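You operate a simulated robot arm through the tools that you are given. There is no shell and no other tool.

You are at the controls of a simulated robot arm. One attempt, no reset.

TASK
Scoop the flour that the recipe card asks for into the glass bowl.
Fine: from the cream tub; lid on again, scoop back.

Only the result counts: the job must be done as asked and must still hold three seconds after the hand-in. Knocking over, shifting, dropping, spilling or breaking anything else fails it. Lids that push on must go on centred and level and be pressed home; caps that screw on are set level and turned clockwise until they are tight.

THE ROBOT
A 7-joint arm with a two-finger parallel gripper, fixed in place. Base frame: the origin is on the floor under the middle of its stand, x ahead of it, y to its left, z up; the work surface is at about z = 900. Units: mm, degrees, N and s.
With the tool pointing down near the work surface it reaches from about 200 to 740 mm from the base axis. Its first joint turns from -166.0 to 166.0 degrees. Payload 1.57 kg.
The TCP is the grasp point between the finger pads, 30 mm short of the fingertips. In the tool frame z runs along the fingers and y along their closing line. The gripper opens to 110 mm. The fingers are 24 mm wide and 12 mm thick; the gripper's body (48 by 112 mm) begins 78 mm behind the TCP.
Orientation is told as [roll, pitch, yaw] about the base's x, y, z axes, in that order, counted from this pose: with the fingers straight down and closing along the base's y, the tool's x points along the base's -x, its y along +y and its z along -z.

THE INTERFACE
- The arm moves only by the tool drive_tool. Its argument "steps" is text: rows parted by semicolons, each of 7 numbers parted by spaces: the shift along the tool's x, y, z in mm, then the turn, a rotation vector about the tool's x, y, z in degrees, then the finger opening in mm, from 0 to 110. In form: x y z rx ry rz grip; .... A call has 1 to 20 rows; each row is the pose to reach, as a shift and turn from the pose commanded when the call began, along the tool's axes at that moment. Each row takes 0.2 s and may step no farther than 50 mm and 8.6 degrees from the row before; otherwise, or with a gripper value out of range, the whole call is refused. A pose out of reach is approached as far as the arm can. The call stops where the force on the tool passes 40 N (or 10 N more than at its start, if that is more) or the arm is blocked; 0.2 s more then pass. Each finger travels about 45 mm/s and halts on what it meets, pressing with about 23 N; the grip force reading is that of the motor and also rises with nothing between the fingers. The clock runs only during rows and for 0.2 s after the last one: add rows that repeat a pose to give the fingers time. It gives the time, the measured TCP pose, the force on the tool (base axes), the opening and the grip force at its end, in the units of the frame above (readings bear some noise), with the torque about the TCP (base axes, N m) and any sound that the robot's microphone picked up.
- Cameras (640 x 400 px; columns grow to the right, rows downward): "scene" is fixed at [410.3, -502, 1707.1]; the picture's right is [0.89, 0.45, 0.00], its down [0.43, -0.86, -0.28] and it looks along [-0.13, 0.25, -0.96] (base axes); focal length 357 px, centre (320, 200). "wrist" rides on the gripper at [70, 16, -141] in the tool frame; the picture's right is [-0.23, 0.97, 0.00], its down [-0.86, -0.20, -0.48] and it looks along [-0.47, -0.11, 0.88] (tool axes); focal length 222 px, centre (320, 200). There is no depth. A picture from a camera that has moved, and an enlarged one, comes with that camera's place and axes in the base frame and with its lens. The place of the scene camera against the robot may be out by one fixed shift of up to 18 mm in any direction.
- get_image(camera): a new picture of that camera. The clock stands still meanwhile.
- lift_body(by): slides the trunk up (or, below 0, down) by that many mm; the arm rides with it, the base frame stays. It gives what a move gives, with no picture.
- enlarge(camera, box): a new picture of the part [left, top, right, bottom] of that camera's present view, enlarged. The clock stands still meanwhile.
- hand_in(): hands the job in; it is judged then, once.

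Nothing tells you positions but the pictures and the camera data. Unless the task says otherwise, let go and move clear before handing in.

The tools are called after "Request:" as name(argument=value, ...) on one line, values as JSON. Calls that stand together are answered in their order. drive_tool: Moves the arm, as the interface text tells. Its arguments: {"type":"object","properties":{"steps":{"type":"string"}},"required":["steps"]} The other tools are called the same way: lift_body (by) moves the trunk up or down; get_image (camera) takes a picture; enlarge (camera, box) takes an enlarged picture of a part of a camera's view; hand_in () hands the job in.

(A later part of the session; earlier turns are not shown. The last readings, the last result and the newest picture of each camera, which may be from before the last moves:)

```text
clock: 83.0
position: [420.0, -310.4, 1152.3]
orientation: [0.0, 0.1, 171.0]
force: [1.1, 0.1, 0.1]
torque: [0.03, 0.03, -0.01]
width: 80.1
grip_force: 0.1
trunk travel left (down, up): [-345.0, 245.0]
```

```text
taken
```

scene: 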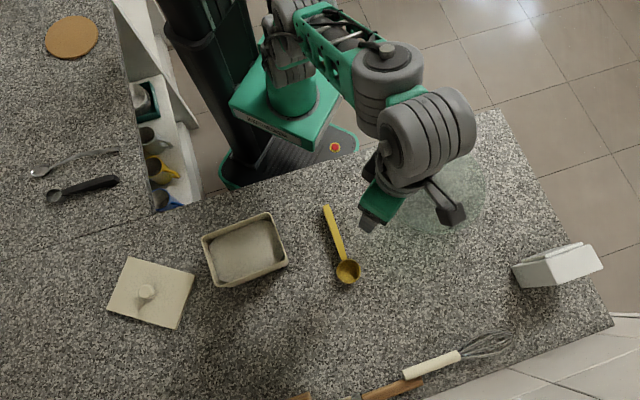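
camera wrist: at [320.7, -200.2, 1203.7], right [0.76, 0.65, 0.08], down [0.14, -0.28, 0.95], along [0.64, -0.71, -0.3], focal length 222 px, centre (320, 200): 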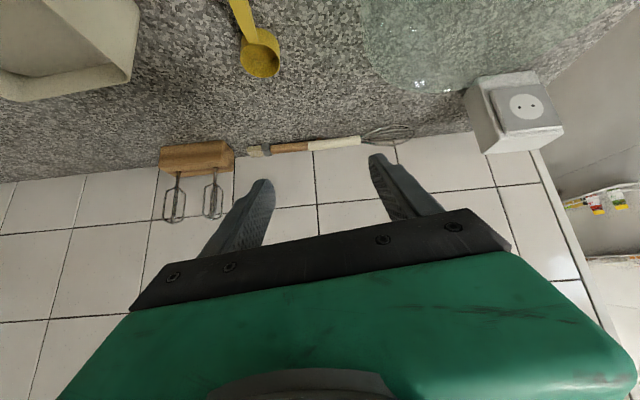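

Request:
drive_tool(steps="0 0 0 0 0 8.5 80; 0 0 0 0 0 17 80; 0 0 0 0 0 25 80; 0 0 0 0 0 25 80")

Request:
get_image(camera="wrist")

```text
clock: 84.0
position: [419.3, -310.1, 1151.4]
orientation: [-0.2, 0.1, 146.2]
force: [0.2, 0.3, -0.1]
torque: [0.0, 0.03, 0.01]
width: 80.0
grip_force: 0.1
trunk travel left (down, up): [-345.0, 245.0]
```

```text
taken
camera wrist: at [467.5, -364.6, 1292.7], right [-0.73, -0.68, 0.0], down [-0.6, 0.64, 0.48], along [-0.32, 0.35, -0.88], focal length 222 px, centre (320, 200)
```

wrist: 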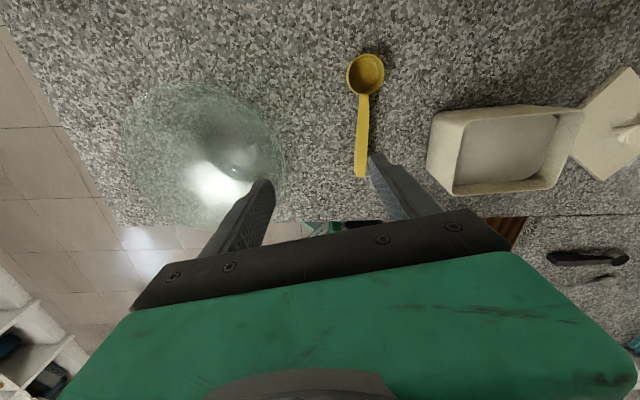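

The flipped yaw works, so the camera sits on the outer side, free of the forearm. I'll move above the handle, start tilting outward, and lower the trunk further.

Request:
drive_tool(steps="-16.1 19.9 0 0 0 3.7 80; -32.3 39.7 0 0 0 7.4 80; -48.4 59.6 0 0 0 11.1 80; -48.4 59.6 0 0 0 11.1 80")

Request:
drive_tool(steps="0 0 0 0 7 0 80; 0 0 0 0 14 0 80; 0 0 0 0 20 0 80; 0 0 0 0 20 0 80")

Request:
get_image(camera="wrist")

Request:
get_image(camera="scene")

```text
clock: 85.0
position: [342.9, -334.6, 1152.3]
orientation: [-0.8, 0.2, 135.5]
force: [0.4, 1.1, 0.7]
torque: [0.0, 0.02, -0.01]
width: 79.8
grip_force: 0.0
out of reach, approached as far as the arm can: row 2, 3, 4
trunk travel left (down, up): [-345.0, 245.0]
```

```text
clock: 86.0
position: [342.2, -335.7, 1151.5]
orientation: [0.1, 20.1, 135.3]
force: [-0.4, 1.0, -1.0]
torque: [0.02, 0.01, -0.02]
width: 80.0
grip_force: 0.1
out of reach, approached as far as the arm can: row 3
trunk travel left (down, up): [-345.0, 245.0]
```

```text
taken
camera wrist: at [342.1, -360.1, 1309.2], right [-0.84, -0.54, -0.08], down [-0.55, 0.82, 0.15], along [-0.02, 0.17, -0.98], focal length 222 px, centre (320, 200)
```

wrist: 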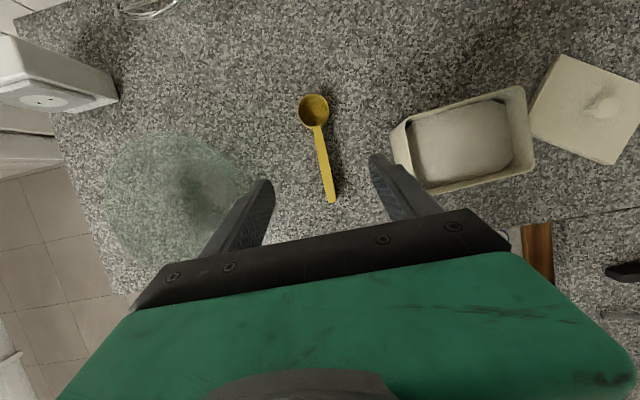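

```text
taken
```

scene: 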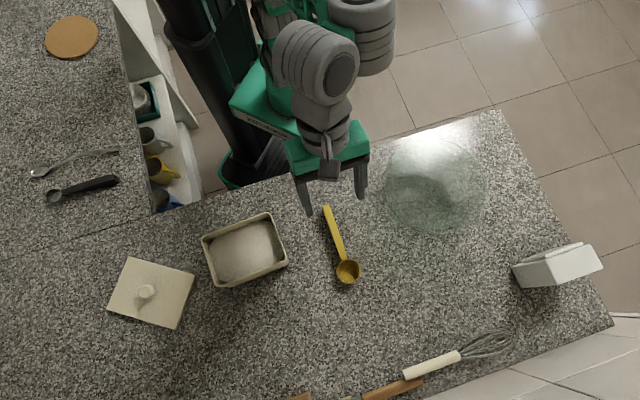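

Request:
lift_body(by=-130)

Request:
drive_tool(steps="0 0 -10 0 5 0 80; 0 0 -20 0 10 0 80; 0 0 -20 0 15 0 80; 0 0 -20 0 20 0 80; 0 0 -20 0 20 0 80")

Request:
get_image(camera="scene")

```text
clock: 87.6
position: [342.1, -335.2, 1022.0]
orientation: [0.0, 20.2, 135.1]
force: [0.3, 0.1, -0.1]
torque: [-0.01, 0.02, 0.03]
width: 80.2
grip_force: 0.0
trunk travel left (down, up): [-215.0, 375.0]
```

```text
clock: 88.8
position: [335.7, -329.1, 1042.6]
orientation: [0.1, 39.8, 135.1]
force: [0.2, 0.1, -0.2]
torque: [0.01, 0.01, -0.01]
width: 80.2
grip_force: 0.1
trunk travel left (down, up): [-215.0, 375.0]
```

```text
taken
```

scene: 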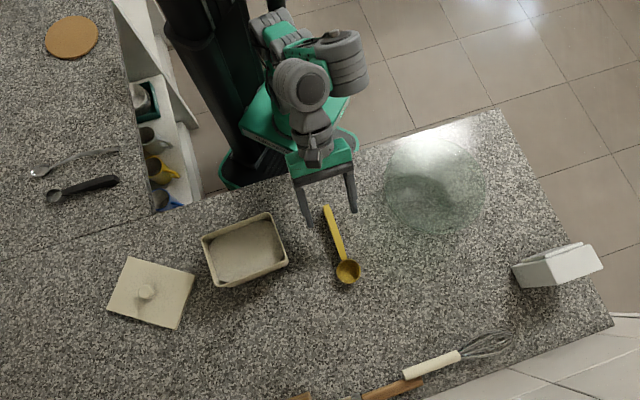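

Tilt of 40° works well here with the lower trunk. Let me view the scoop from this pose to aim the grasp.

Request:
get_image(camera="wrist")

Request:
enlarge(camera="wrist", box=[250, 60, 410, 260])

Request:
enlarge(camera="scene", box=[290, 150, 386, 300])

```text
taken
camera wrist: at [298.4, -316.4, 1195.7], right [-0.81, -0.57, -0.14], down [-0.54, 0.82, -0.18], along [0.22, -0.07, -0.97], focal length 222 px, centre (320, 200)
```

wrist: 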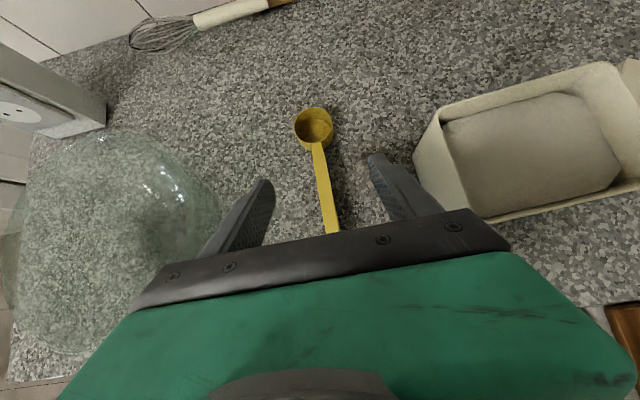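

```text
2.00 times, centred on (330, 160) of wrist
camera zoom: at [298.4, -316.4, 1195.7], right [-0.81, -0.57, -0.14], down [-0.54, 0.82, -0.18], along [0.22, -0.07, -0.97], focal length 444 px, centre (300, 280)
```

zoom: 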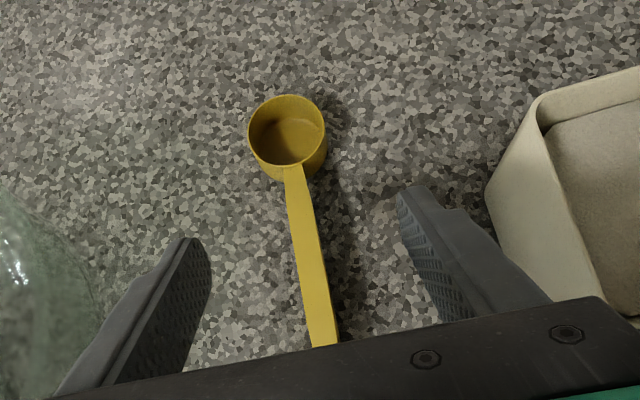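

```text
2.67 times, centred on (338, 225) of scene
camera zoom: at [410.3, -502.0, 1707.1], right [0.89, 0.45, 0.0], down [0.43, -0.86, -0.28], along [-0.13, 0.25, -0.96], focal length 952 px, centre (272, 133)
```

zoom: 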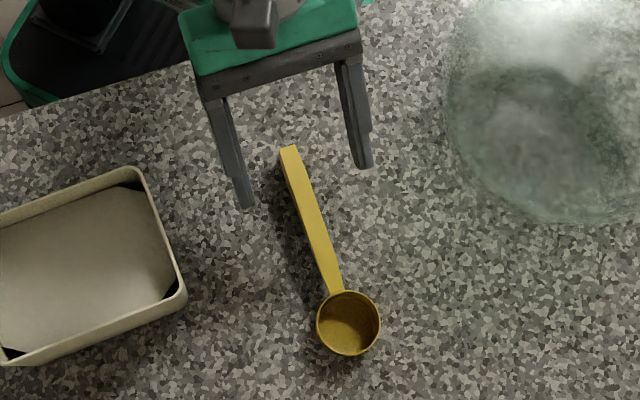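

Request:
enlarge(camera="wrist", box=[284, 95, 344, 160])

Request:
enlarge(camera="wrist", box=[300, 180, 364, 240])

Request:
enlarge(camera="scene", box=[310, 195, 374, 295])

```text
6.15 times, centred on (314, 128) of wrist
camera zoom: at [298.4, -316.4, 1195.7], right [-0.81, -0.57, -0.14], down [-0.54, 0.82, -0.18], along [0.22, -0.07, -0.97], focal length 1367 px, centre (357, 646)
```

zoom: 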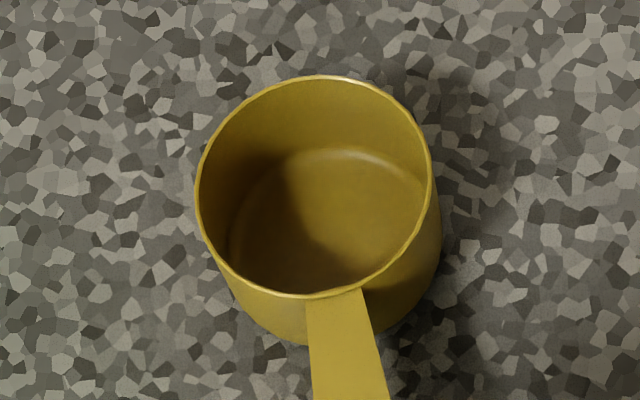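

```text
6.67 times, centred on (332, 210) of wrist
camera zoom: at [298.4, -316.4, 1195.7], right [-0.81, -0.57, -0.14], down [-0.54, 0.82, -0.18], along [0.22, -0.07, -0.97], focal length 1481 px, centre (240, 133)
```

zoom: 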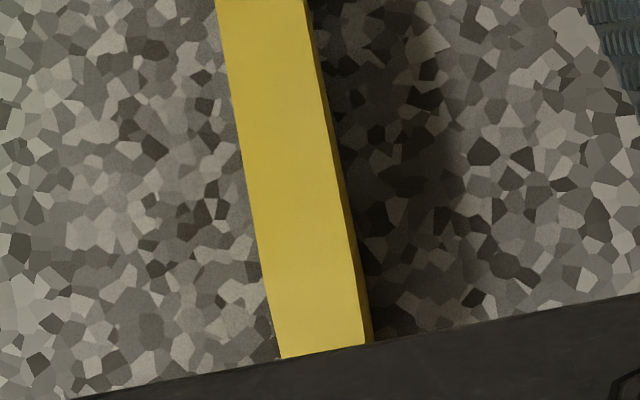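

```text
4.00 times, centred on (342, 245) of scene
camera zoom: at [410.3, -502.0, 1707.1], right [0.89, 0.45, 0.0], down [0.43, -0.86, -0.28], along [-0.13, 0.25, -0.96], focal length 1429 px, centre (232, 20)
```

zoom: 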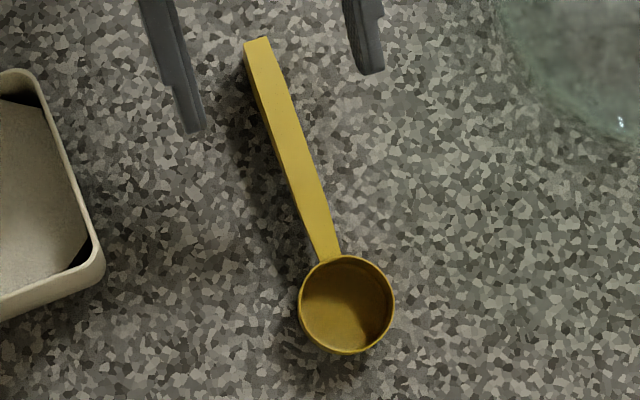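

The cup centre is at (423.5, -411) and the handle runs toward the robot. I'll shift 5 mm sideways to centre the fingers on the handle, then come down using the trunk.

Request:
drive_tool(steps="0 -2.6 0 0 0 0 80; 0 -5.2 0 0 0 0 80; 0 -5.2 0 0 0 0 60; 0 -5.2 0 0 0 0 60")

Request:
lift_body(by=-85)

Request:
get_image(camera="wrist")

Request:
enlarge(camera="scene", box=[280, 150, 400, 300])

```text
clock: 89.8
position: [341.5, -325.9, 1042.2]
orientation: [0.1, 39.8, 135.0]
force: [0.0, -0.1, 0.6]
torque: [0.03, 0.02, -0.02]
width: 59.8
grip_force: 0.1
trunk travel left (down, up): [-215.0, 375.0]
```

```text
clock: 91.0
position: [340.8, -326.9, 957.7]
orientation: [0.2, 39.7, 135.1]
force: [0.4, 0.2, 0.6]
torque: [0.0, 0.0, 0.04]
width: 59.8
grip_force: 0.1
trunk travel left (down, up): [-130.0, 460.0]
```

```text
taken
camera wrist: at [302.4, -313.6, 1110.5], right [-0.81, -0.57, -0.14], down [-0.54, 0.82, -0.18], along [0.22, -0.07, -0.97], focal length 222 px, centre (320, 200)
```

wrist: 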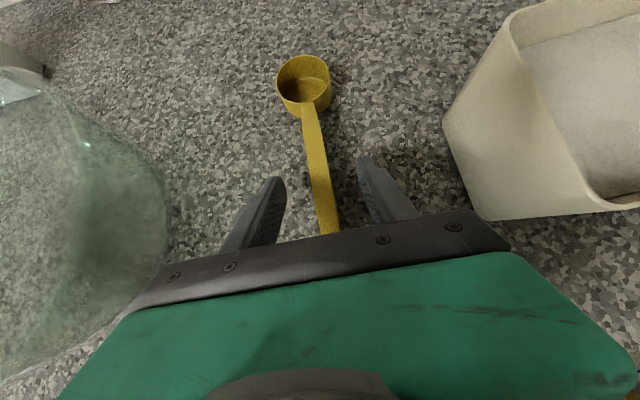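

```text
2.67 times, centred on (340, 225) of scene
camera zoom: at [410.3, -502.0, 1707.1], right [0.89, 0.45, 0.0], down [0.43, -0.86, -0.28], along [-0.13, 0.25, -0.96], focal length 952 px, centre (267, 133)
```

zoom: 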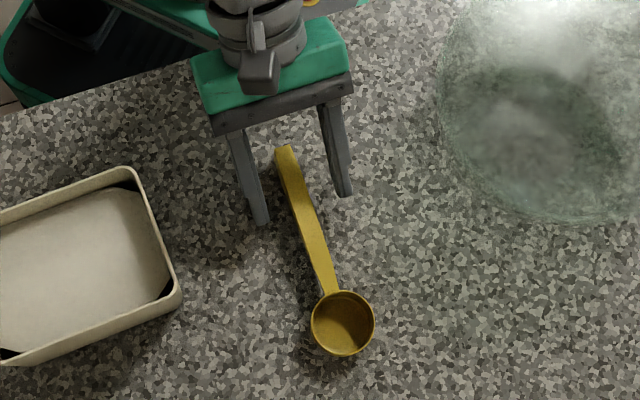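

Fingers straddle the handle evenly. Lowering the last bit.

Request:
lift_body(by=-22)

Request:
get_image(camera="wrist")

Request:
enlarge(camera="scene", box=[290, 170, 386, 290])

```text
clock: 91.7
position: [341.0, -326.1, 934.3]
orientation: [0.1, 39.8, 135.0]
force: [-0.1, 0.2, -0.2]
torque: [0.03, 0.0, -0.02]
width: 60.0
grip_force: 0.1
trunk travel left (down, up): [-108.0, 482.0]
```

```text
taken
camera wrist: at [302.5, -313.6, 1088.4], right [-0.81, -0.57, -0.14], down [-0.54, 0.82, -0.18], along [0.22, -0.07, -0.97], focal length 222 px, centre (320, 200)
```

wrist: 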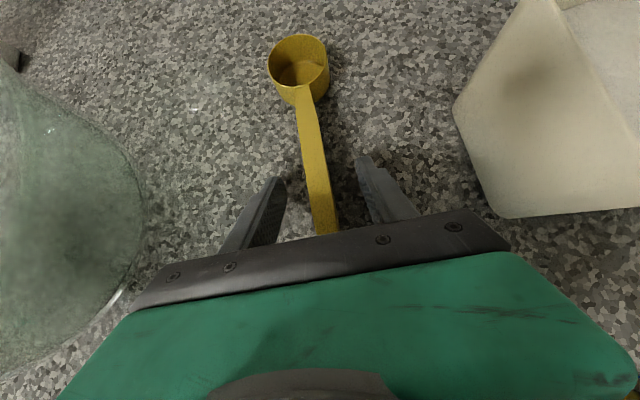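

```text
3.33 times, centred on (338, 230) of scene
camera zoom: at [410.3, -502.0, 1707.1], right [0.89, 0.45, 0.0], down [0.43, -0.86, -0.28], along [-0.13, 0.25, -0.96], focal length 1191 px, centre (260, 100)
```

zoom: 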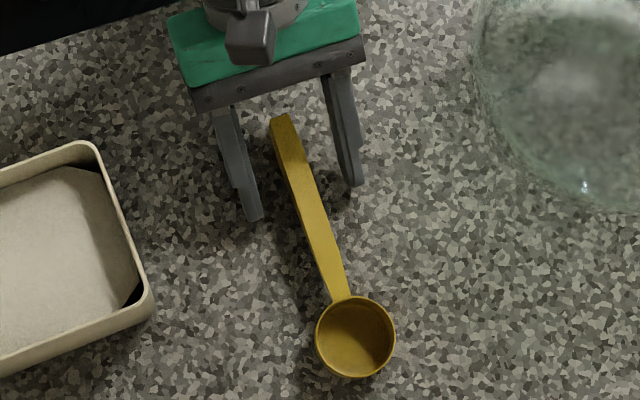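

Request:
enlarge(camera="wrist", box=[260, 30, 380, 240])

```text
1.90 times, centred on (320, 135) of wrist
camera zoom: at [302.5, -313.6, 1088.4], right [-0.81, -0.57, -0.14], down [-0.54, 0.82, -0.18], along [0.22, -0.07, -0.97], focal length 423 px, centre (320, 324)
```

zoom: 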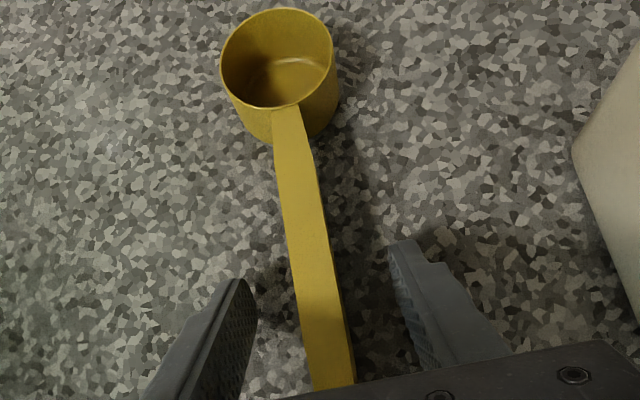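

The handle is about 3 mm off the finger midline, so I'll centre it, then close gently.

Request:
drive_tool(steps="0 -3 0 0 0 0 60; 0 -3 0 0 0 0 40; 0 -3 0 0 0 0 30; 0 -3 0 0 0 0 24; 0 -3 0 0 0 0 24")

Request:
enlarge(camera="wrist", box=[260, 30, 380, 240])

```text
clock: 92.9
position: [342.5, -324.9, 935.7]
orientation: [0.1, 39.9, 135.1]
force: [0.1, 0.2, -0.1]
torque: [0.02, 0.0, 0.0]
width: 24.1
grip_force: 0.0
trunk travel left (down, up): [-108.0, 482.0]
```

```text
1.90 times, centred on (320, 135) of wrist
camera zoom: at [304.7, -312.0, 1088.5], right [-0.81, -0.57, -0.14], down [-0.54, 0.82, -0.18], along [0.22, -0.07, -0.97], focal length 423 px, centre (320, 324)
```

zoom: 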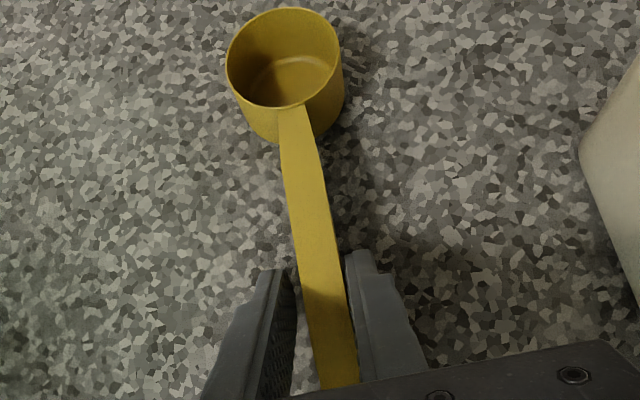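

Centred. Closing on the handle.

Request:
drive_tool(steps="0 0 0 0 0 0 16; 0 0 0 0 0 0 10; 0 0 0 0 0 0 4; 0 0 0 0 0 0 4; 0 0 0 0 0 0 4")

Request:
enlarge(camera="wrist", box=[260, 30, 380, 240])

Request:
enlarge(camera="scene", box=[290, 170, 386, 290])

```text
clock: 94.1
position: [342.6, -325.6, 934.3]
orientation: [0.1, 39.7, 135.1]
force: [-0.1, 0.0, 1.1]
torque: [0.03, 0.02, 0.0]
width: 15.4
grip_force: 22.7
trunk travel left (down, up): [-108.0, 482.0]
```

```text
1.90 times, centred on (320, 135) of wrist
camera zoom: at [304.6, -312.0, 1088.5], right [-0.81, -0.57, -0.14], down [-0.54, 0.82, -0.18], along [0.22, -0.07, -0.97], focal length 423 px, centre (320, 324)
```

zoom: 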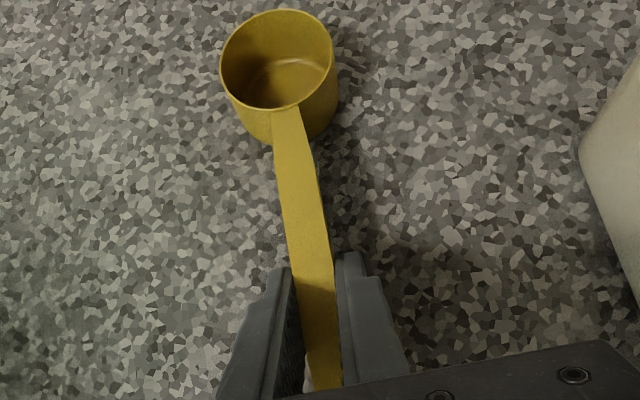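

```text
3.33 times, centred on (338, 230) of scene
camera zoom: at [410.3, -502.0, 1707.1], right [0.89, 0.45, 0.0], down [0.43, -0.86, -0.28], along [-0.13, 0.25, -0.96], focal length 1191 px, centre (260, 100)
```

zoom: 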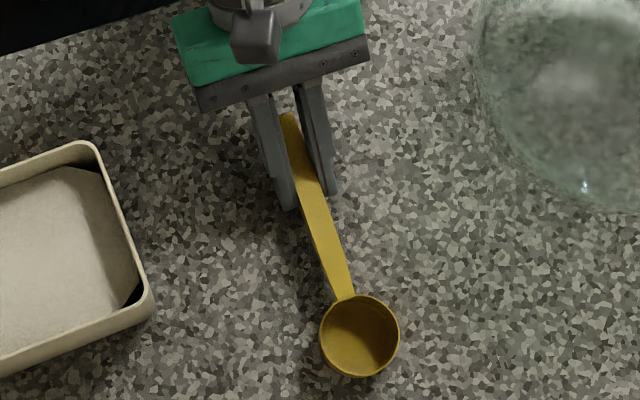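

The scoop is gripped at 15.4 mm. I'll lift with the trunk and check that it holds.

Request:
lift_body(by=20)

Request:
enlarge(camera="wrist", box=[260, 30, 380, 240])

Request:
lift_body(by=130)

Request:
get_image(camera="wrist")

Request:
get_image(camera="scene")

```text
clock: 94.7
position: [343.6, -324.6, 955.2]
orientation: [0.0, 39.8, 135.0]
force: [-0.6, 0.2, -1.0]
torque: [0.01, 0.01, 0.04]
width: 15.0
grip_force: 22.8
trunk travel left (down, up): [-128.0, 462.0]
```

```text
1.90 times, centred on (320, 135) of wrist
camera zoom: at [304.7, -312.0, 1108.5], right [-0.81, -0.57, -0.14], down [-0.54, 0.82, -0.18], along [0.22, -0.07, -0.97], focal length 423 px, centre (320, 324)
```

zoom: 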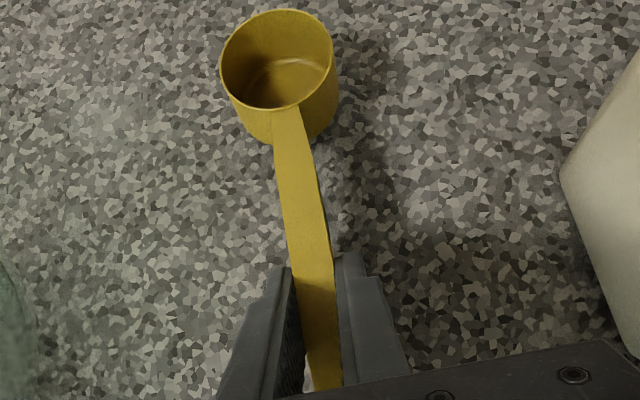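

```text
clock: 96.3
position: [343.3, -324.2, 1084.2]
orientation: [0.1, 39.8, 135.1]
force: [-0.1, 0.7, -0.1]
torque: [-0.02, 0.04, 0.02]
width: 15.3
grip_force: 23.1
trunk travel left (down, up): [-258.0, 332.0]
```

```text
taken
camera wrist: at [304.7, -312.0, 1238.4], right [-0.81, -0.57, -0.14], down [-0.54, 0.82, -0.18], along [0.22, -0.07, -0.97], focal length 222 px, centre (320, 200)
```

wrist: 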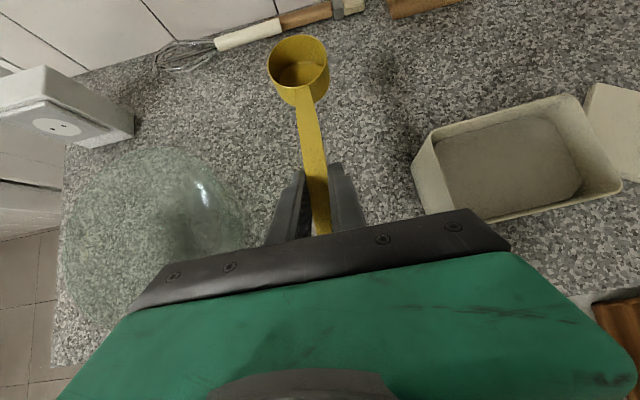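

```text
taken
```

scene: 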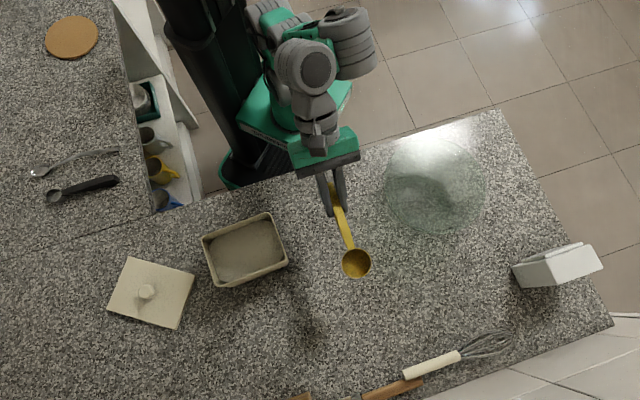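

The scoop is held firmly and the cup is visible. I'll raise the trunk a little and swing over the tub with the cup tipped forward about 20°.

Request:
lift_body(by=42)

Request:
drive_tool(steps="-15.5 33.7 -2.3 -1.9 -3.9 3.3 4; -31 67.4 -4.5 -3.8 -7.85 6.65 4; -46.6 101.1 -6.8 -5.7 -11.8 10 4; -62.1 134.8 -9 -7.65 -15.7 13.3 4; -77.6 168.5 -11.3 -9.57 -19.63 16.64 4; -77.6 168.5 -11.3 -9.57 -19.63 16.64 4")

Request:
get_image(camera="wrist")

Request:
get_image(camera="scene")

```text
clock: 97.2
position: [341.5, -323.4, 1126.8]
orientation: [0.1, 39.9, 135.1]
force: [0.0, -0.3, -0.6]
torque: [0.0, 0.02, -0.01]
width: 15.6
grip_force: 22.8
trunk travel left (down, up): [-300.0, 290.0]
```

```text
clock: 98.6
position: [173.9, -397.6, 1086.1]
orientation: [0.1, 19.9, 115.9]
force: [0.9, -0.1, -0.5]
torque: [0.04, 0.04, 0.02]
width: 15.5
grip_force: 23.0
trunk travel left (down, up): [-300.0, 290.0]
```

```text
taken
camera wrist: at [167.1, -422.2, 1243.4], right [-0.97, -0.23, -0.08], down [-0.24, 0.96, 0.16], along [0.04, 0.17, -0.98], focal length 222 px, centre (320, 200)
```

wrist: 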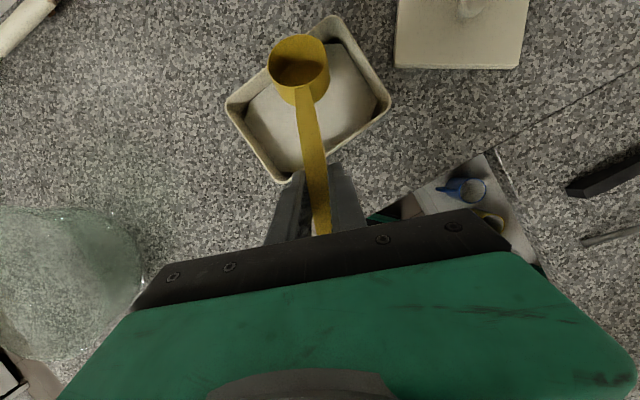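

```text
taken
```

scene: 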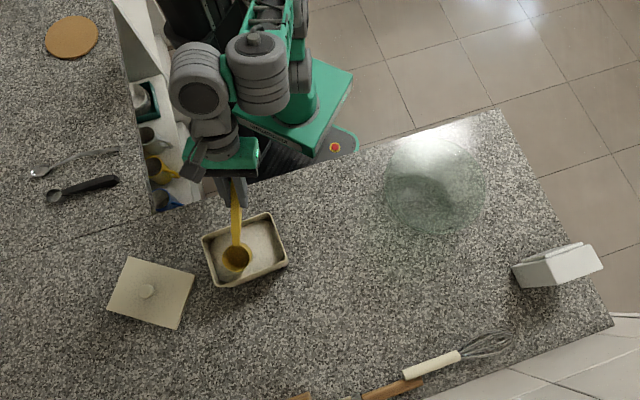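

Reached exactly as planned. The cup is over the tub. I'll tip it further and lower to just above the flour, then check clearance.

Request:
drive_tool(steps="2 0 0.6 0 -7 0 4; 3.5 0 7.4 0 -14 0 4; 6.3 0 16.3 0 -20 0 4; 6.3 0 16.3 0 -20 0 4")

Request:
get_image(camera="wrist")

Request:
enlarge(camera="scene", box=[170, 170, 330, 300])

```text
clock: 99.6
position: [180.4, -407.3, 1072.1]
orientation: [0.1, -0.1, 115.9]
force: [0.5, -0.3, -1.0]
torque: [0.03, -0.02, 0.0]
width: 15.1
grip_force: 23.0
out of reach, approached as far as the arm can: row 1, 2
trunk travel left (down, up): [-300.0, 290.0]
```

```text
taken
camera wrist: at [195.5, -479.6, 1213.1], right [-0.98, -0.22, 0.0], down [-0.19, 0.86, 0.48], along [-0.11, 0.47, -0.88], focal length 222 px, centre (320, 200)
```

wrist: 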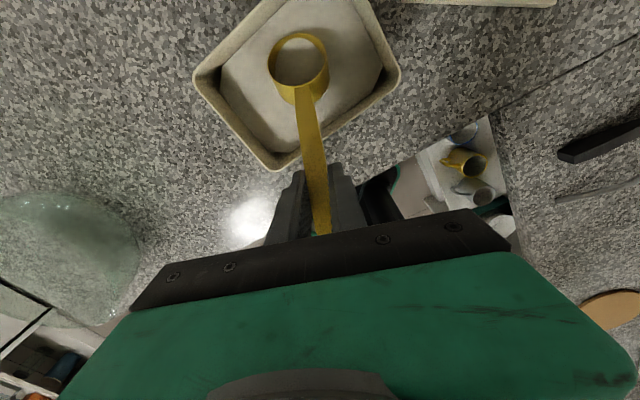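

```text
3.08 times, centred on (250, 235) of scene
camera zoom: at [410.3, -502.0, 1707.1], right [0.89, 0.45, 0.0], down [0.43, -0.86, -0.28], along [-0.13, 0.25, -0.96], focal length 1099 px, centre (535, 92)
```

zoom: 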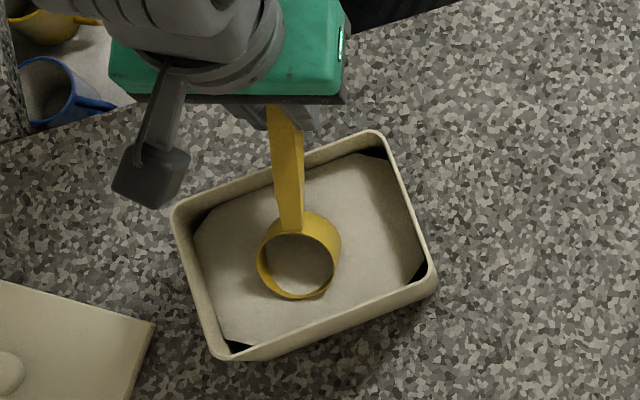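

No contact and good clearance; the flour surface already shows inside the cup. I'll push deeper and sweep forward.

Request:
drive_tool(steps="7.1 0 7.6 0 -5 0 4; 12.7 0 17.5 0 -8 0 4; 15.7 0 25.5 0 -8 0 4; 16.7 0 30.2 0 -6 0 4; 18.7 0 33 0 -4 0 4; 19.8 0 34 0 -2 0 4; 19.8 0 34 0 -2 0 4")

Request:
get_image(camera="wrist")

Request:
enlarge(camera="scene", box=[170, 170, 330, 300])

```text
clock: 101.2
position: [189.6, -425.4, 1037.3]
orientation: [-0.1, -1.9, 116.0]
force: [0.2, -0.1, -1.1]
torque: [-0.01, 0.01, 0.02]
width: 15.7
grip_force: 23.0
out of reach, approached as far as the arm can: row 1
trunk travel left (down, up): [-300.0, 290.0]
```

```text
taken
camera wrist: at [207.7, -501.2, 1177.3], right [-0.97, -0.22, 0.01], down [-0.19, 0.84, 0.51], along [-0.12, 0.49, -0.86], focal length 222 px, centre (320, 200)
```

wrist: 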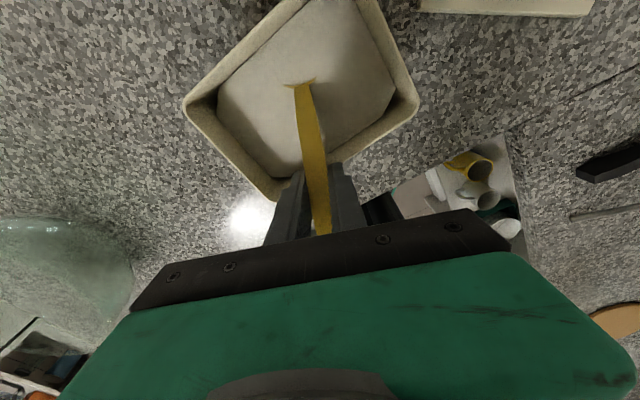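

```text
3.08 times, centred on (250, 235) of scene
camera zoom: at [410.3, -502.0, 1707.1], right [0.89, 0.45, 0.0], down [0.43, -0.86, -0.28], along [-0.13, 0.25, -0.96], focal length 1099 px, centre (535, 92)
```

zoom: 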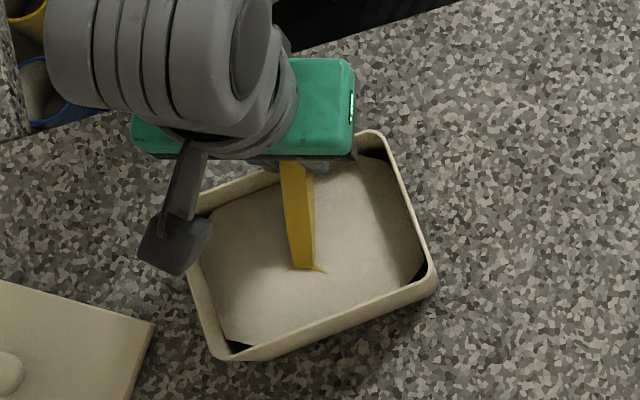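

The cup is fully buried; flour surface is about z = 974. Now I'll level the cup while lifting it out, keeping the handle clear of the rim.

Request:
drive_tool(steps="-5.2 0 2.7 0 4 0 4; -10.1 0 6.4 0 8 0 4; -14.6 0 8.3 0 12 0 4; -18.6 0 8.7 0 16 0 4; -22.2 0 9.2 0 20 0 4; -25.3 0 9.9 0 24 0 4; -27.7 0 10.8 0 28 0 4; -29.6 0 10.8 0 32 0 4; -30.2 0 -5.2 0 32 0 4; -33 0 -29.1 0 32 0 4; -33 0 -29.1 0 32 0 4")

Request:
get_image(camera="wrist")

Request:
enlarge(camera="scene", box=[170, 170, 330, 300])

```text
clock: 103.6
position: [175.4, -396.5, 1067.9]
orientation: [0.1, 30.0, 115.9]
force: [-0.2, -0.7, -1.0]
torque: [0.04, 0.01, -0.02]
width: 15.2
grip_force: 23.2
out of reach, approached as far as the arm can: row 7, 8
trunk travel left (down, up): [-300.0, 290.0]
```

```text
taken
camera wrist: at [156.3, -396.6, 1226.1], right [-0.96, -0.25, -0.11], down [-0.25, 0.97, -0.01], along [0.11, 0.01, -0.99], focal length 222 px, centre (320, 200)
```

wrist: 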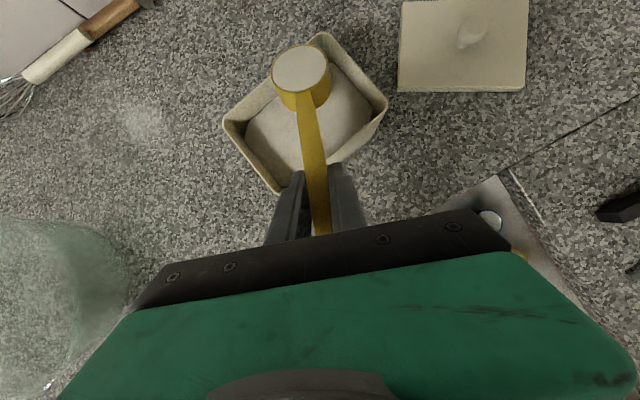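

```text
3.08 times, centred on (250, 235) of scene
camera zoom: at [410.3, -502.0, 1707.1], right [0.89, 0.45, 0.0], down [0.43, -0.86, -0.28], along [-0.13, 0.25, -0.96], focal length 1099 px, centre (535, 92)
```

zoom: 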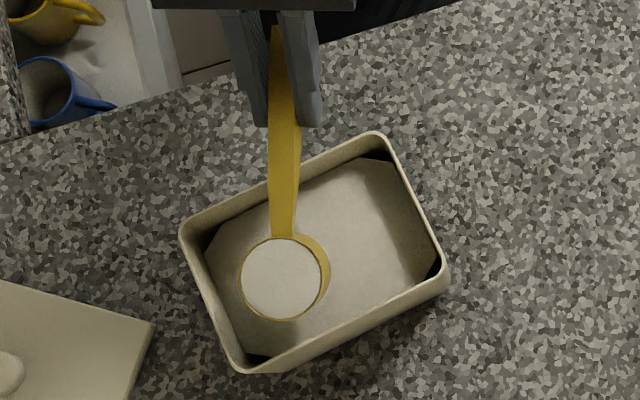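

The scoop came out full and level. But the tub may have been nudged, so I'll compare its position carefully.

Request:
get_image(camera="scene")

Request:
enlarge(camera="scene", box=[184, 195, 312, 305])

```text
taken
```

scene: 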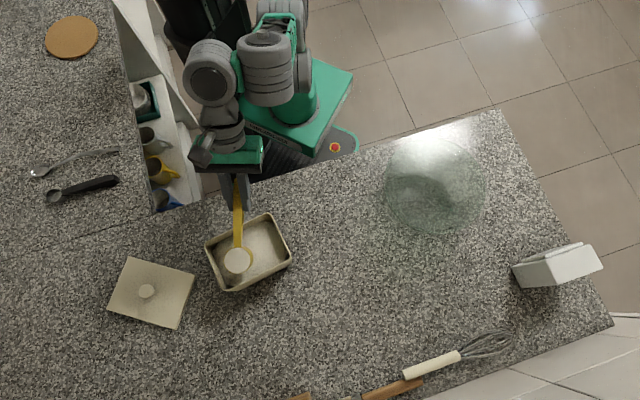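

```text
3.64 times, centred on (248, 250) of scene
camera zoom: at [410.3, -502.0, 1707.1], right [0.89, 0.45, 0.0], down [0.43, -0.86, -0.28], along [-0.13, 0.25, -0.96], focal length 1299 px, centre (582, 18)
```

zoom: 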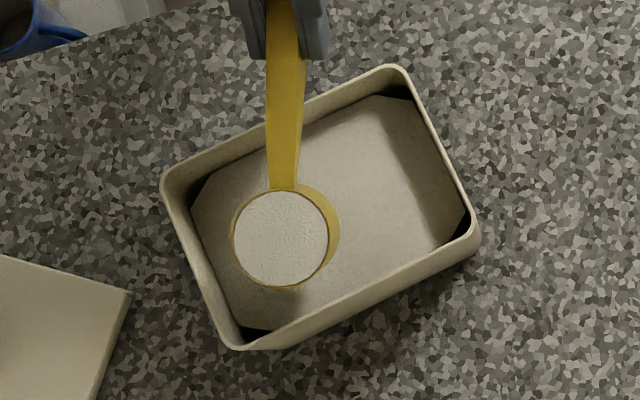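

The tub did get nudged by about 9 mm and a few degrees when some exit poses were out of the arm's reach, so I'll exit differently next time. Now I'll measure the bowl before carrying the flour over.

Request:
enlarge(camera="scene", box=[360, 115, 512, 255])

Request:
enlarge(camera="wrist", box=[0, 200, 160, 400])

```text
2.86 times, centred on (436, 185) of scene
camera zoom: at [410.3, -502.0, 1707.1], right [0.89, 0.45, 0.0], down [0.43, -0.86, -0.28], along [-0.13, 0.25, -0.96], focal length 1020 px, centre (-11, 243)
```

zoom: 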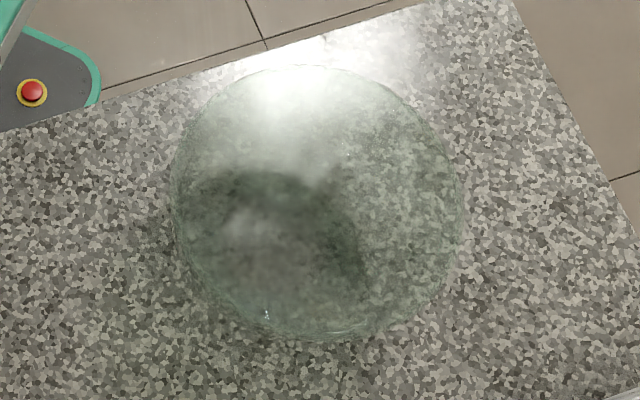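

```text
2.00 times, centred on (80, 300) of wrist
camera zoom: at [156.3, -396.6, 1226.1], right [-0.96, -0.25, -0.11], down [-0.25, 0.97, -0.01], along [0.11, 0.01, -0.99], focal length 444 px, centre (800, 0)
```

zoom: 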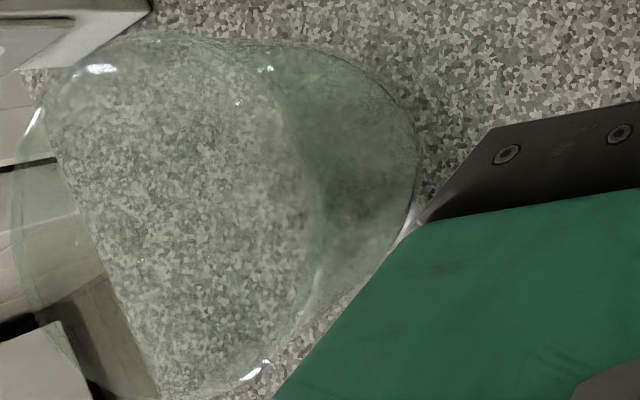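

The bowl's rim is roughly at z ≈ 1000, centred near (513, -182) with about 105 mm radius. I'll raise the full scoop, and swing gently away from the tub toward the bowl.

Request:
drive_tool(steps="10 0 -17.3 0 0 0 4; 20 0 -34.6 0 0 0 4; 30 0 -52 0 0 0 4; 30.2 -22.7 -51.9 1.5 0 -2.6 4; 29.3 -45.4 -52.4 3 0 -5.2 4; 27.5 -68 -53.4 4.5 0 -7.8 4; 24.6 -90.4 -55.1 6 0 -10.4 4; 20.6 -112.6 -57.4 7.5 0 -13 4; 15.8 -134.6 -60.2 9 0 -15.6 4; 9.8 -156.3 -63.6 10.5 0 -18.2 4; 3 -177.5 -67.6 12 0 -20.8 4; 3 -177.5 -67.6 12 0 -20.8 4")

Request:
get_image(camera="wrist")

Request:
get_image(camera="scene")

```text
clock: 106.2
position: [321.9, -290.2, 1127.9]
orientation: [0.2, 30.0, 140.1]
force: [-0.2, 0.3, -0.9]
torque: [0.07, 0.04, 0.01]
width: 15.7
grip_force: 23.4
trunk travel left (down, up): [-300.0, 290.0]
```

```text
taken
camera wrist: at [302.7, -297.8, 1285.4], right [-0.78, -0.62, -0.11], down [-0.62, 0.78, -0.01], along [0.1, 0.06, -0.99], focal length 222 px, centre (320, 200)
```

wrist: 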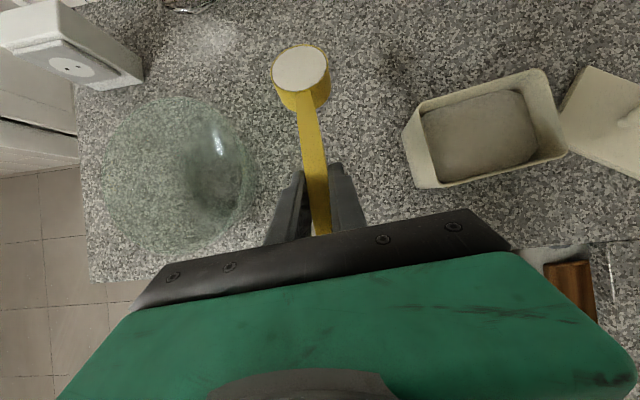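

```text
taken
```

scene: 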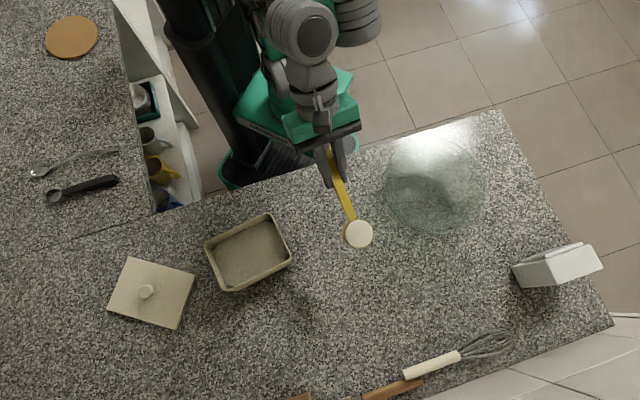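

Carrying well, still full. I'll lower the trunk in stages while raising the arm to get a better posture for pouring over the bowl.

Request:
lift_body(by=-40)

Request:
drive_tool(steps="10 0 -17.3 0 0 0 4; 20 0 -34.6 0 0 0 4; 30 0 -52 0 0 0 4; 40 0 -69.3 0 0 0 4; 47.5 0 -82.3 0 0 0 4; 47.5 0 -82.3 0 0 0 4")

Request:
lift_body(by=-95)

Request:
drive_tool(steps="10 0 -17.3 0 0 0 4; 20 0 -34.6 0 0 0 4; 25 0 -43.3 0 0 0 4; 25 0 -43.3 0 0 0 4")

Request:
lift_body(by=-40)

Request:
get_image(camera="scene")

```text
clock: 107.0
position: [321.4, -289.6, 1087.0]
orientation: [0.1, 30.0, 140.0]
force: [0.4, -0.5, -1.2]
torque: [0.03, 0.03, -0.03]
width: 15.7
grip_force: 23.0
trunk travel left (down, up): [-260.0, 330.0]
```

```text
clock: 108.4
position: [321.5, -291.0, 1180.3]
orientation: [0.0, 30.0, 140.0]
force: [-0.2, -0.1, -1.5]
torque: [0.02, 0.01, -0.02]
width: 15.4
grip_force: 22.8
trunk travel left (down, up): [-260.0, 330.0]
```

```text
clock: 109.7
position: [322.3, -291.2, 1085.2]
orientation: [0.0, 30.1, 140.0]
force: [0.3, 0.6, -0.7]
torque: [0.02, 0.06, 0.01]
width: 15.2
grip_force: 23.2
trunk travel left (down, up): [-165.0, 425.0]
```

```text
clock: 110.7
position: [322.2, -291.2, 1133.7]
orientation: [0.1, 30.1, 140.1]
force: [0.0, -0.1, -0.6]
torque: [0.03, 0.0, 0.0]
width: 15.6
grip_force: 22.7
trunk travel left (down, up): [-165.0, 425.0]
```

```text
clock: 111.5
position: [322.0, -291.6, 1095.6]
orientation: [0.2, 30.1, 139.9]
force: [0.6, 1.4, -0.1]
torque: [0.05, -0.02, -0.01]
width: 15.4
grip_force: 22.4
trunk travel left (down, up): [-125.0, 465.0]
```

```text
taken
```

scene: 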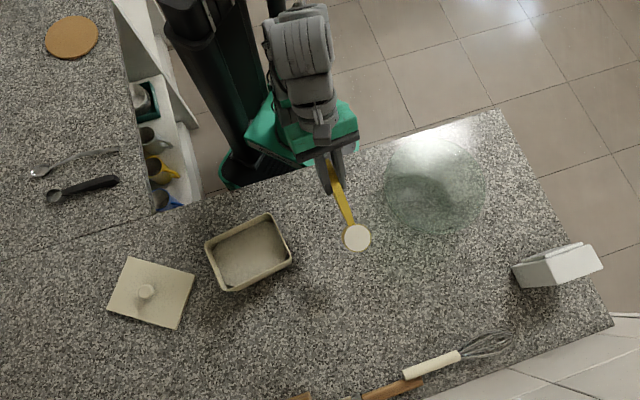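

Posture is good. Now I'll swing the full scoop over the centre of the bowl.

Request:
drive_tool(steps="-1.6 -21.4 1.5 1.4 0.6 -2.2 4; -4.2 -42.7 2.6 2.75 1.2 -4.3 4; -7.5 -63.9 3.1 4.1 1.9 -6.5 4; -11.8 -84.8 3.1 5.5 2.5 -8.65 4; -16.9 -105.5 2.6 6.9 3.1 -10.8 4; -22.9 -125.9 1.7 8.25 3.7 -13 4; -29.8 -146 0.1 9.6 4.3 -15.1 4; -37.5 -165.7 -1.8 11 4.94 -17.3 4; -37.5 -165.7 -1.8 11 4.94 -17.3 4")

Request:
get_image(camera="wrist")

Request:
get_image(camera="scene")

```text
clock: 113.5
position: [401.5, -143.8, 1077.9]
orientation: [0.1, 35.0, 160.7]
force: [-0.1, 0.9, -0.1]
torque: [-0.01, 0.07, 0.03]
width: 15.6
grip_force: 23.1
trunk travel left (down, up): [-125.0, 465.0]
```

```text
taken
camera wrist: at [373.7, -153.5, 1232.9], right [-0.5, -0.86, -0.13], down [-0.85, 0.51, -0.1], along [0.15, 0.06, -0.99], focal length 222 px, centre (320, 200)
```

wrist: 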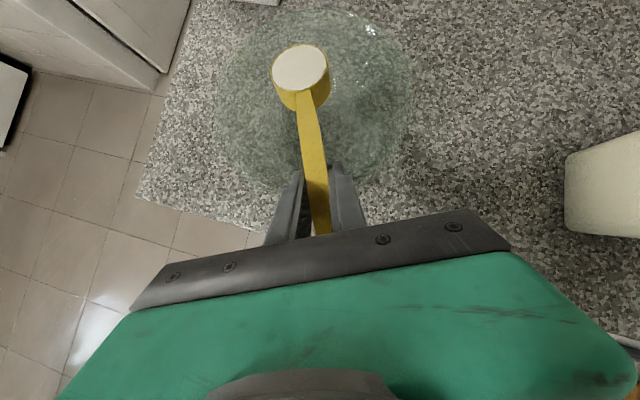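

```text
taken
```

scene: 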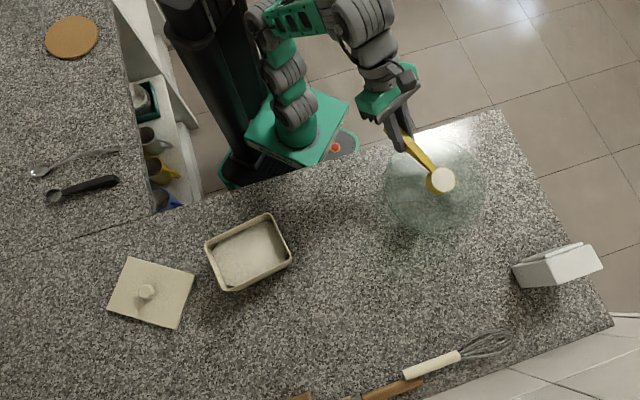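

The bowl's centre measures (514, -187), and the cup is right over it. I'll pour by spinning about the tool axis while tilting outward, keeping the cup over the bowl centre.

Request:
drive_tool(steps="-2.5 11.8 4.4 -0.11 1.7 -7.5 4; -3.4 23.4 8.9 -0.45 3.38 -15 4; -2.7 34.6 13 -1 5.03 -22.48 4; -0.6 45.2 16.9 -1.78 6.64 -29.96 4; 2.8 55.1 20.4 -2.78 8.19 -37.43 4; 7.4 64 23.4 -4 9.67 -44.88 4; 13.1 71.9 25.6 -5.45 11.05 -52.31 4; 19.6 78.6 27.3 -7.12 12.33 -59.71 4; 26.7 84 28.3 -9.01 13.48 -67.07 4; 34.3 88 28.5 -11.12 14.49 -74.42 4; 41.9 90.5 28.1 -13.45 15.34 -81.71 4; 49.8 91.6 27.1 -16 16 -88.96 4; 49.8 91.6 27.1 -16 16 -88.96 4")

Request:
get_image(camera="wrist")

Request:
get_image(camera="scene")

```text
clock: 116.3
position: [423.6, -243.6, 1111.8]
orientation: [54.5, -0.2, -109.5]
force: [0.0, -0.3, -1.1]
torque: [0.02, 0.06, 0.01]
width: 15.4
grip_force: 23.1
out of reach, approached as far as the arm can: row 10, 11, 12, 13
trunk travel left (down, up): [-125.0, 465.0]
```

```text
taken
camera wrist: at [346.1, -144.4, 1206.8], right [0.46, -0.4, 0.79], down [-0.76, -0.64, 0.12], along [0.46, -0.66, -0.6], focal length 222 px, centre (320, 200)
```

wrist: 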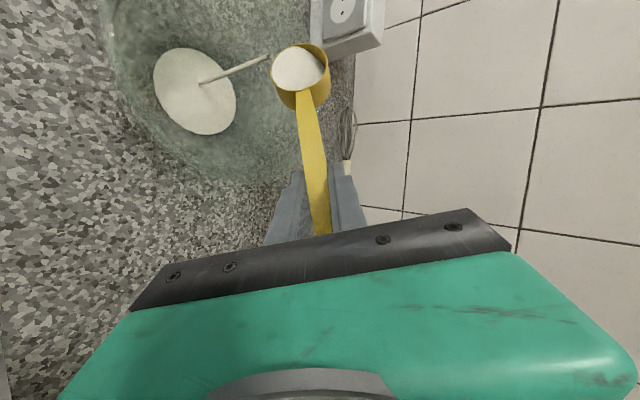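

```text
taken
```

scene: 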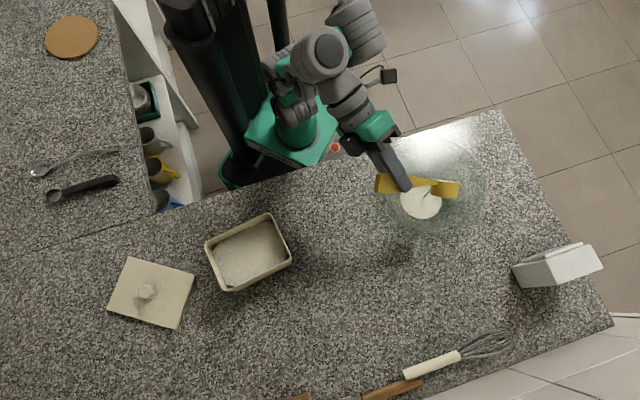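

Flour is pouring into the bowl. I'll continue the spin to empty the cup.

Request:
drive_tool(steps="0.9 8.9 1.3 -1 -0.07 -8 4; 3.4 17.4 2.1 -1.99 -0.28 -16 4; 7.6 25.5 2.6 -2.96 -0.63 -23.99 4; 13.4 32.9 2.8 -3.9 -1.12 -31.99 4; 20.6 39.4 2.6 -4.8 -1.75 -39.98 4; 29.1 44.7 2.2 -5.64 -2.51 -47.96 4; 38.8 48.7 1.8 -6.43 -3.42 -55.93 4; 49.4 51.2 1.4 -7.15 -4.47 -63.9 4; 60.8 52.1 0.9 -7.78 -5.65 -71.85 4; 72.7 51.5 0.6 -8.32 -6.98 -79.79 4; 72.7 51.5 0.6 -8.32 -6.98 -79.79 4; 72.7 51.5 0.6 -8.32 -6.98 -79.79 4")

Request:
get_image(camera="wrist")

Request:
get_image(camera="scene")

```text
clock: 118.9
position: [478.3, -182.9, 1184.9]
orientation: [20.2, -63.4, -42.1]
force: [0.4, -0.7, -0.3]
torque: [-0.02, 0.0, 0.03]
width: 15.3
grip_force: 22.6
out of reach, approached as far as the arm can: row 1, 2, 3, 4, 5, 6, 7, 8, 9, 10, 11, 12
trunk travel left (down, up): [-125.0, 465.0]
```

```text
taken
camera wrist: at [341.4, -107.3, 1183.7], right [0.46, 0.81, 0.35], down [-0.2, -0.29, 0.93], along [0.86, -0.51, 0.03], focal length 222 px, centre (320, 200)
```

wrist: 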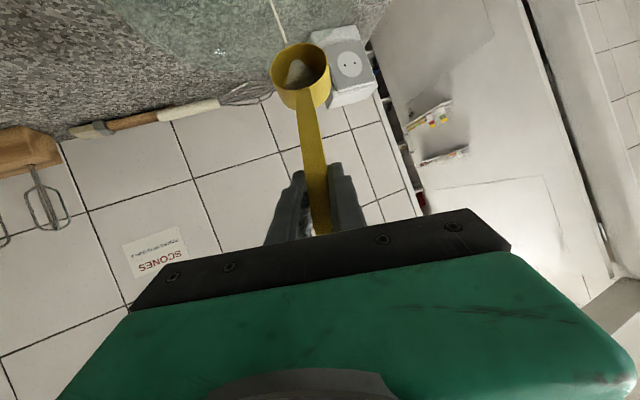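

```text
taken
```

scene: 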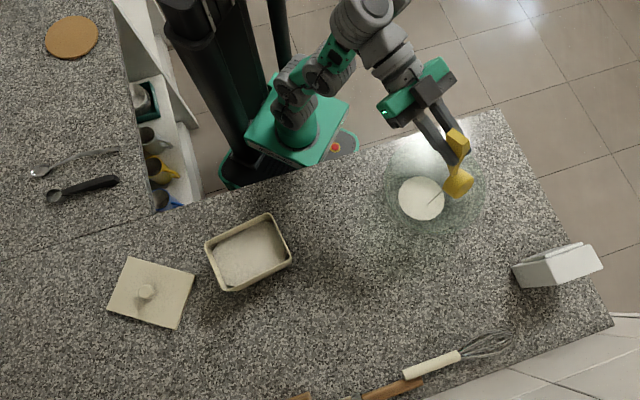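

Nearly empty; a little remains. I'll hold a moment to let it drain.

Request:
drive_tool(steps="0 0 0 0 0 0 4; 0 0 0 0 0 0 4; 0 0 0 0 0 0 4; 0 0 0 0 0 0 4; 0 0 0 0 0 0 4")

Request:
enlarge(camera="wrist", box=[240, 20, 360, 120])

Request:
enlarge(camera="scene", box=[370, 110, 510, 250])

```text
clock: 120.1
position: [480.2, -183.2, 1184.2]
orientation: [20.3, -63.3, -42.1]
force: [0.0, 0.1, -0.5]
torque: [0.0, 0.01, -0.02]
width: 15.2
grip_force: 23.1
trunk travel left (down, up): [-125.0, 465.0]
```

```text
4.00 times, centred on (300, 70) of wrist
camera zoom: at [341.4, -107.4, 1183.7], right [0.46, 0.81, 0.35], down [-0.2, -0.29, 0.93], along [0.86, -0.51, 0.03], focal length 888 px, centre (400, 720)
```

zoom: 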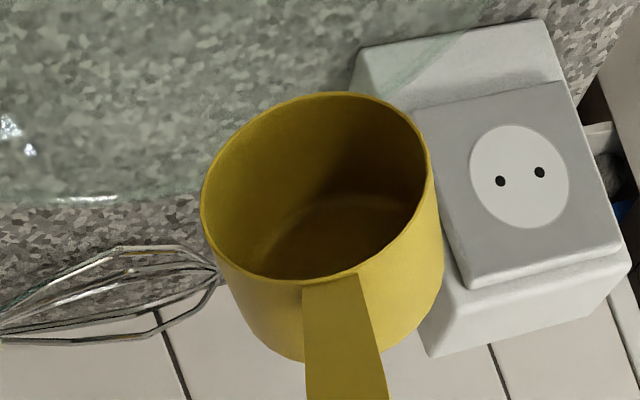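

```text
2.86 times, centred on (440, 180) of scene
camera zoom: at [410.3, -502.0, 1707.1], right [0.89, 0.45, 0.0], down [0.43, -0.86, -0.28], along [-0.13, 0.25, -0.96], focal length 1020 px, centre (-23, 257)
```

zoom: 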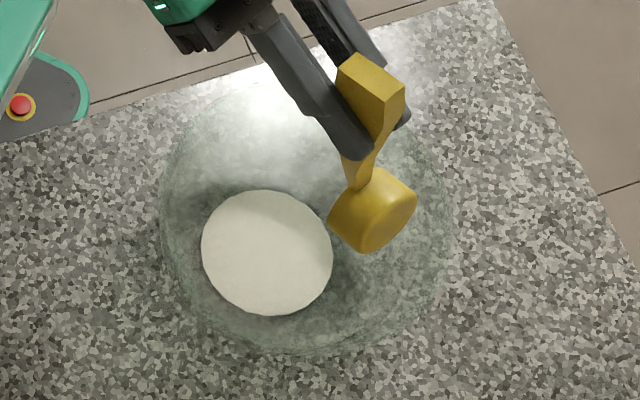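

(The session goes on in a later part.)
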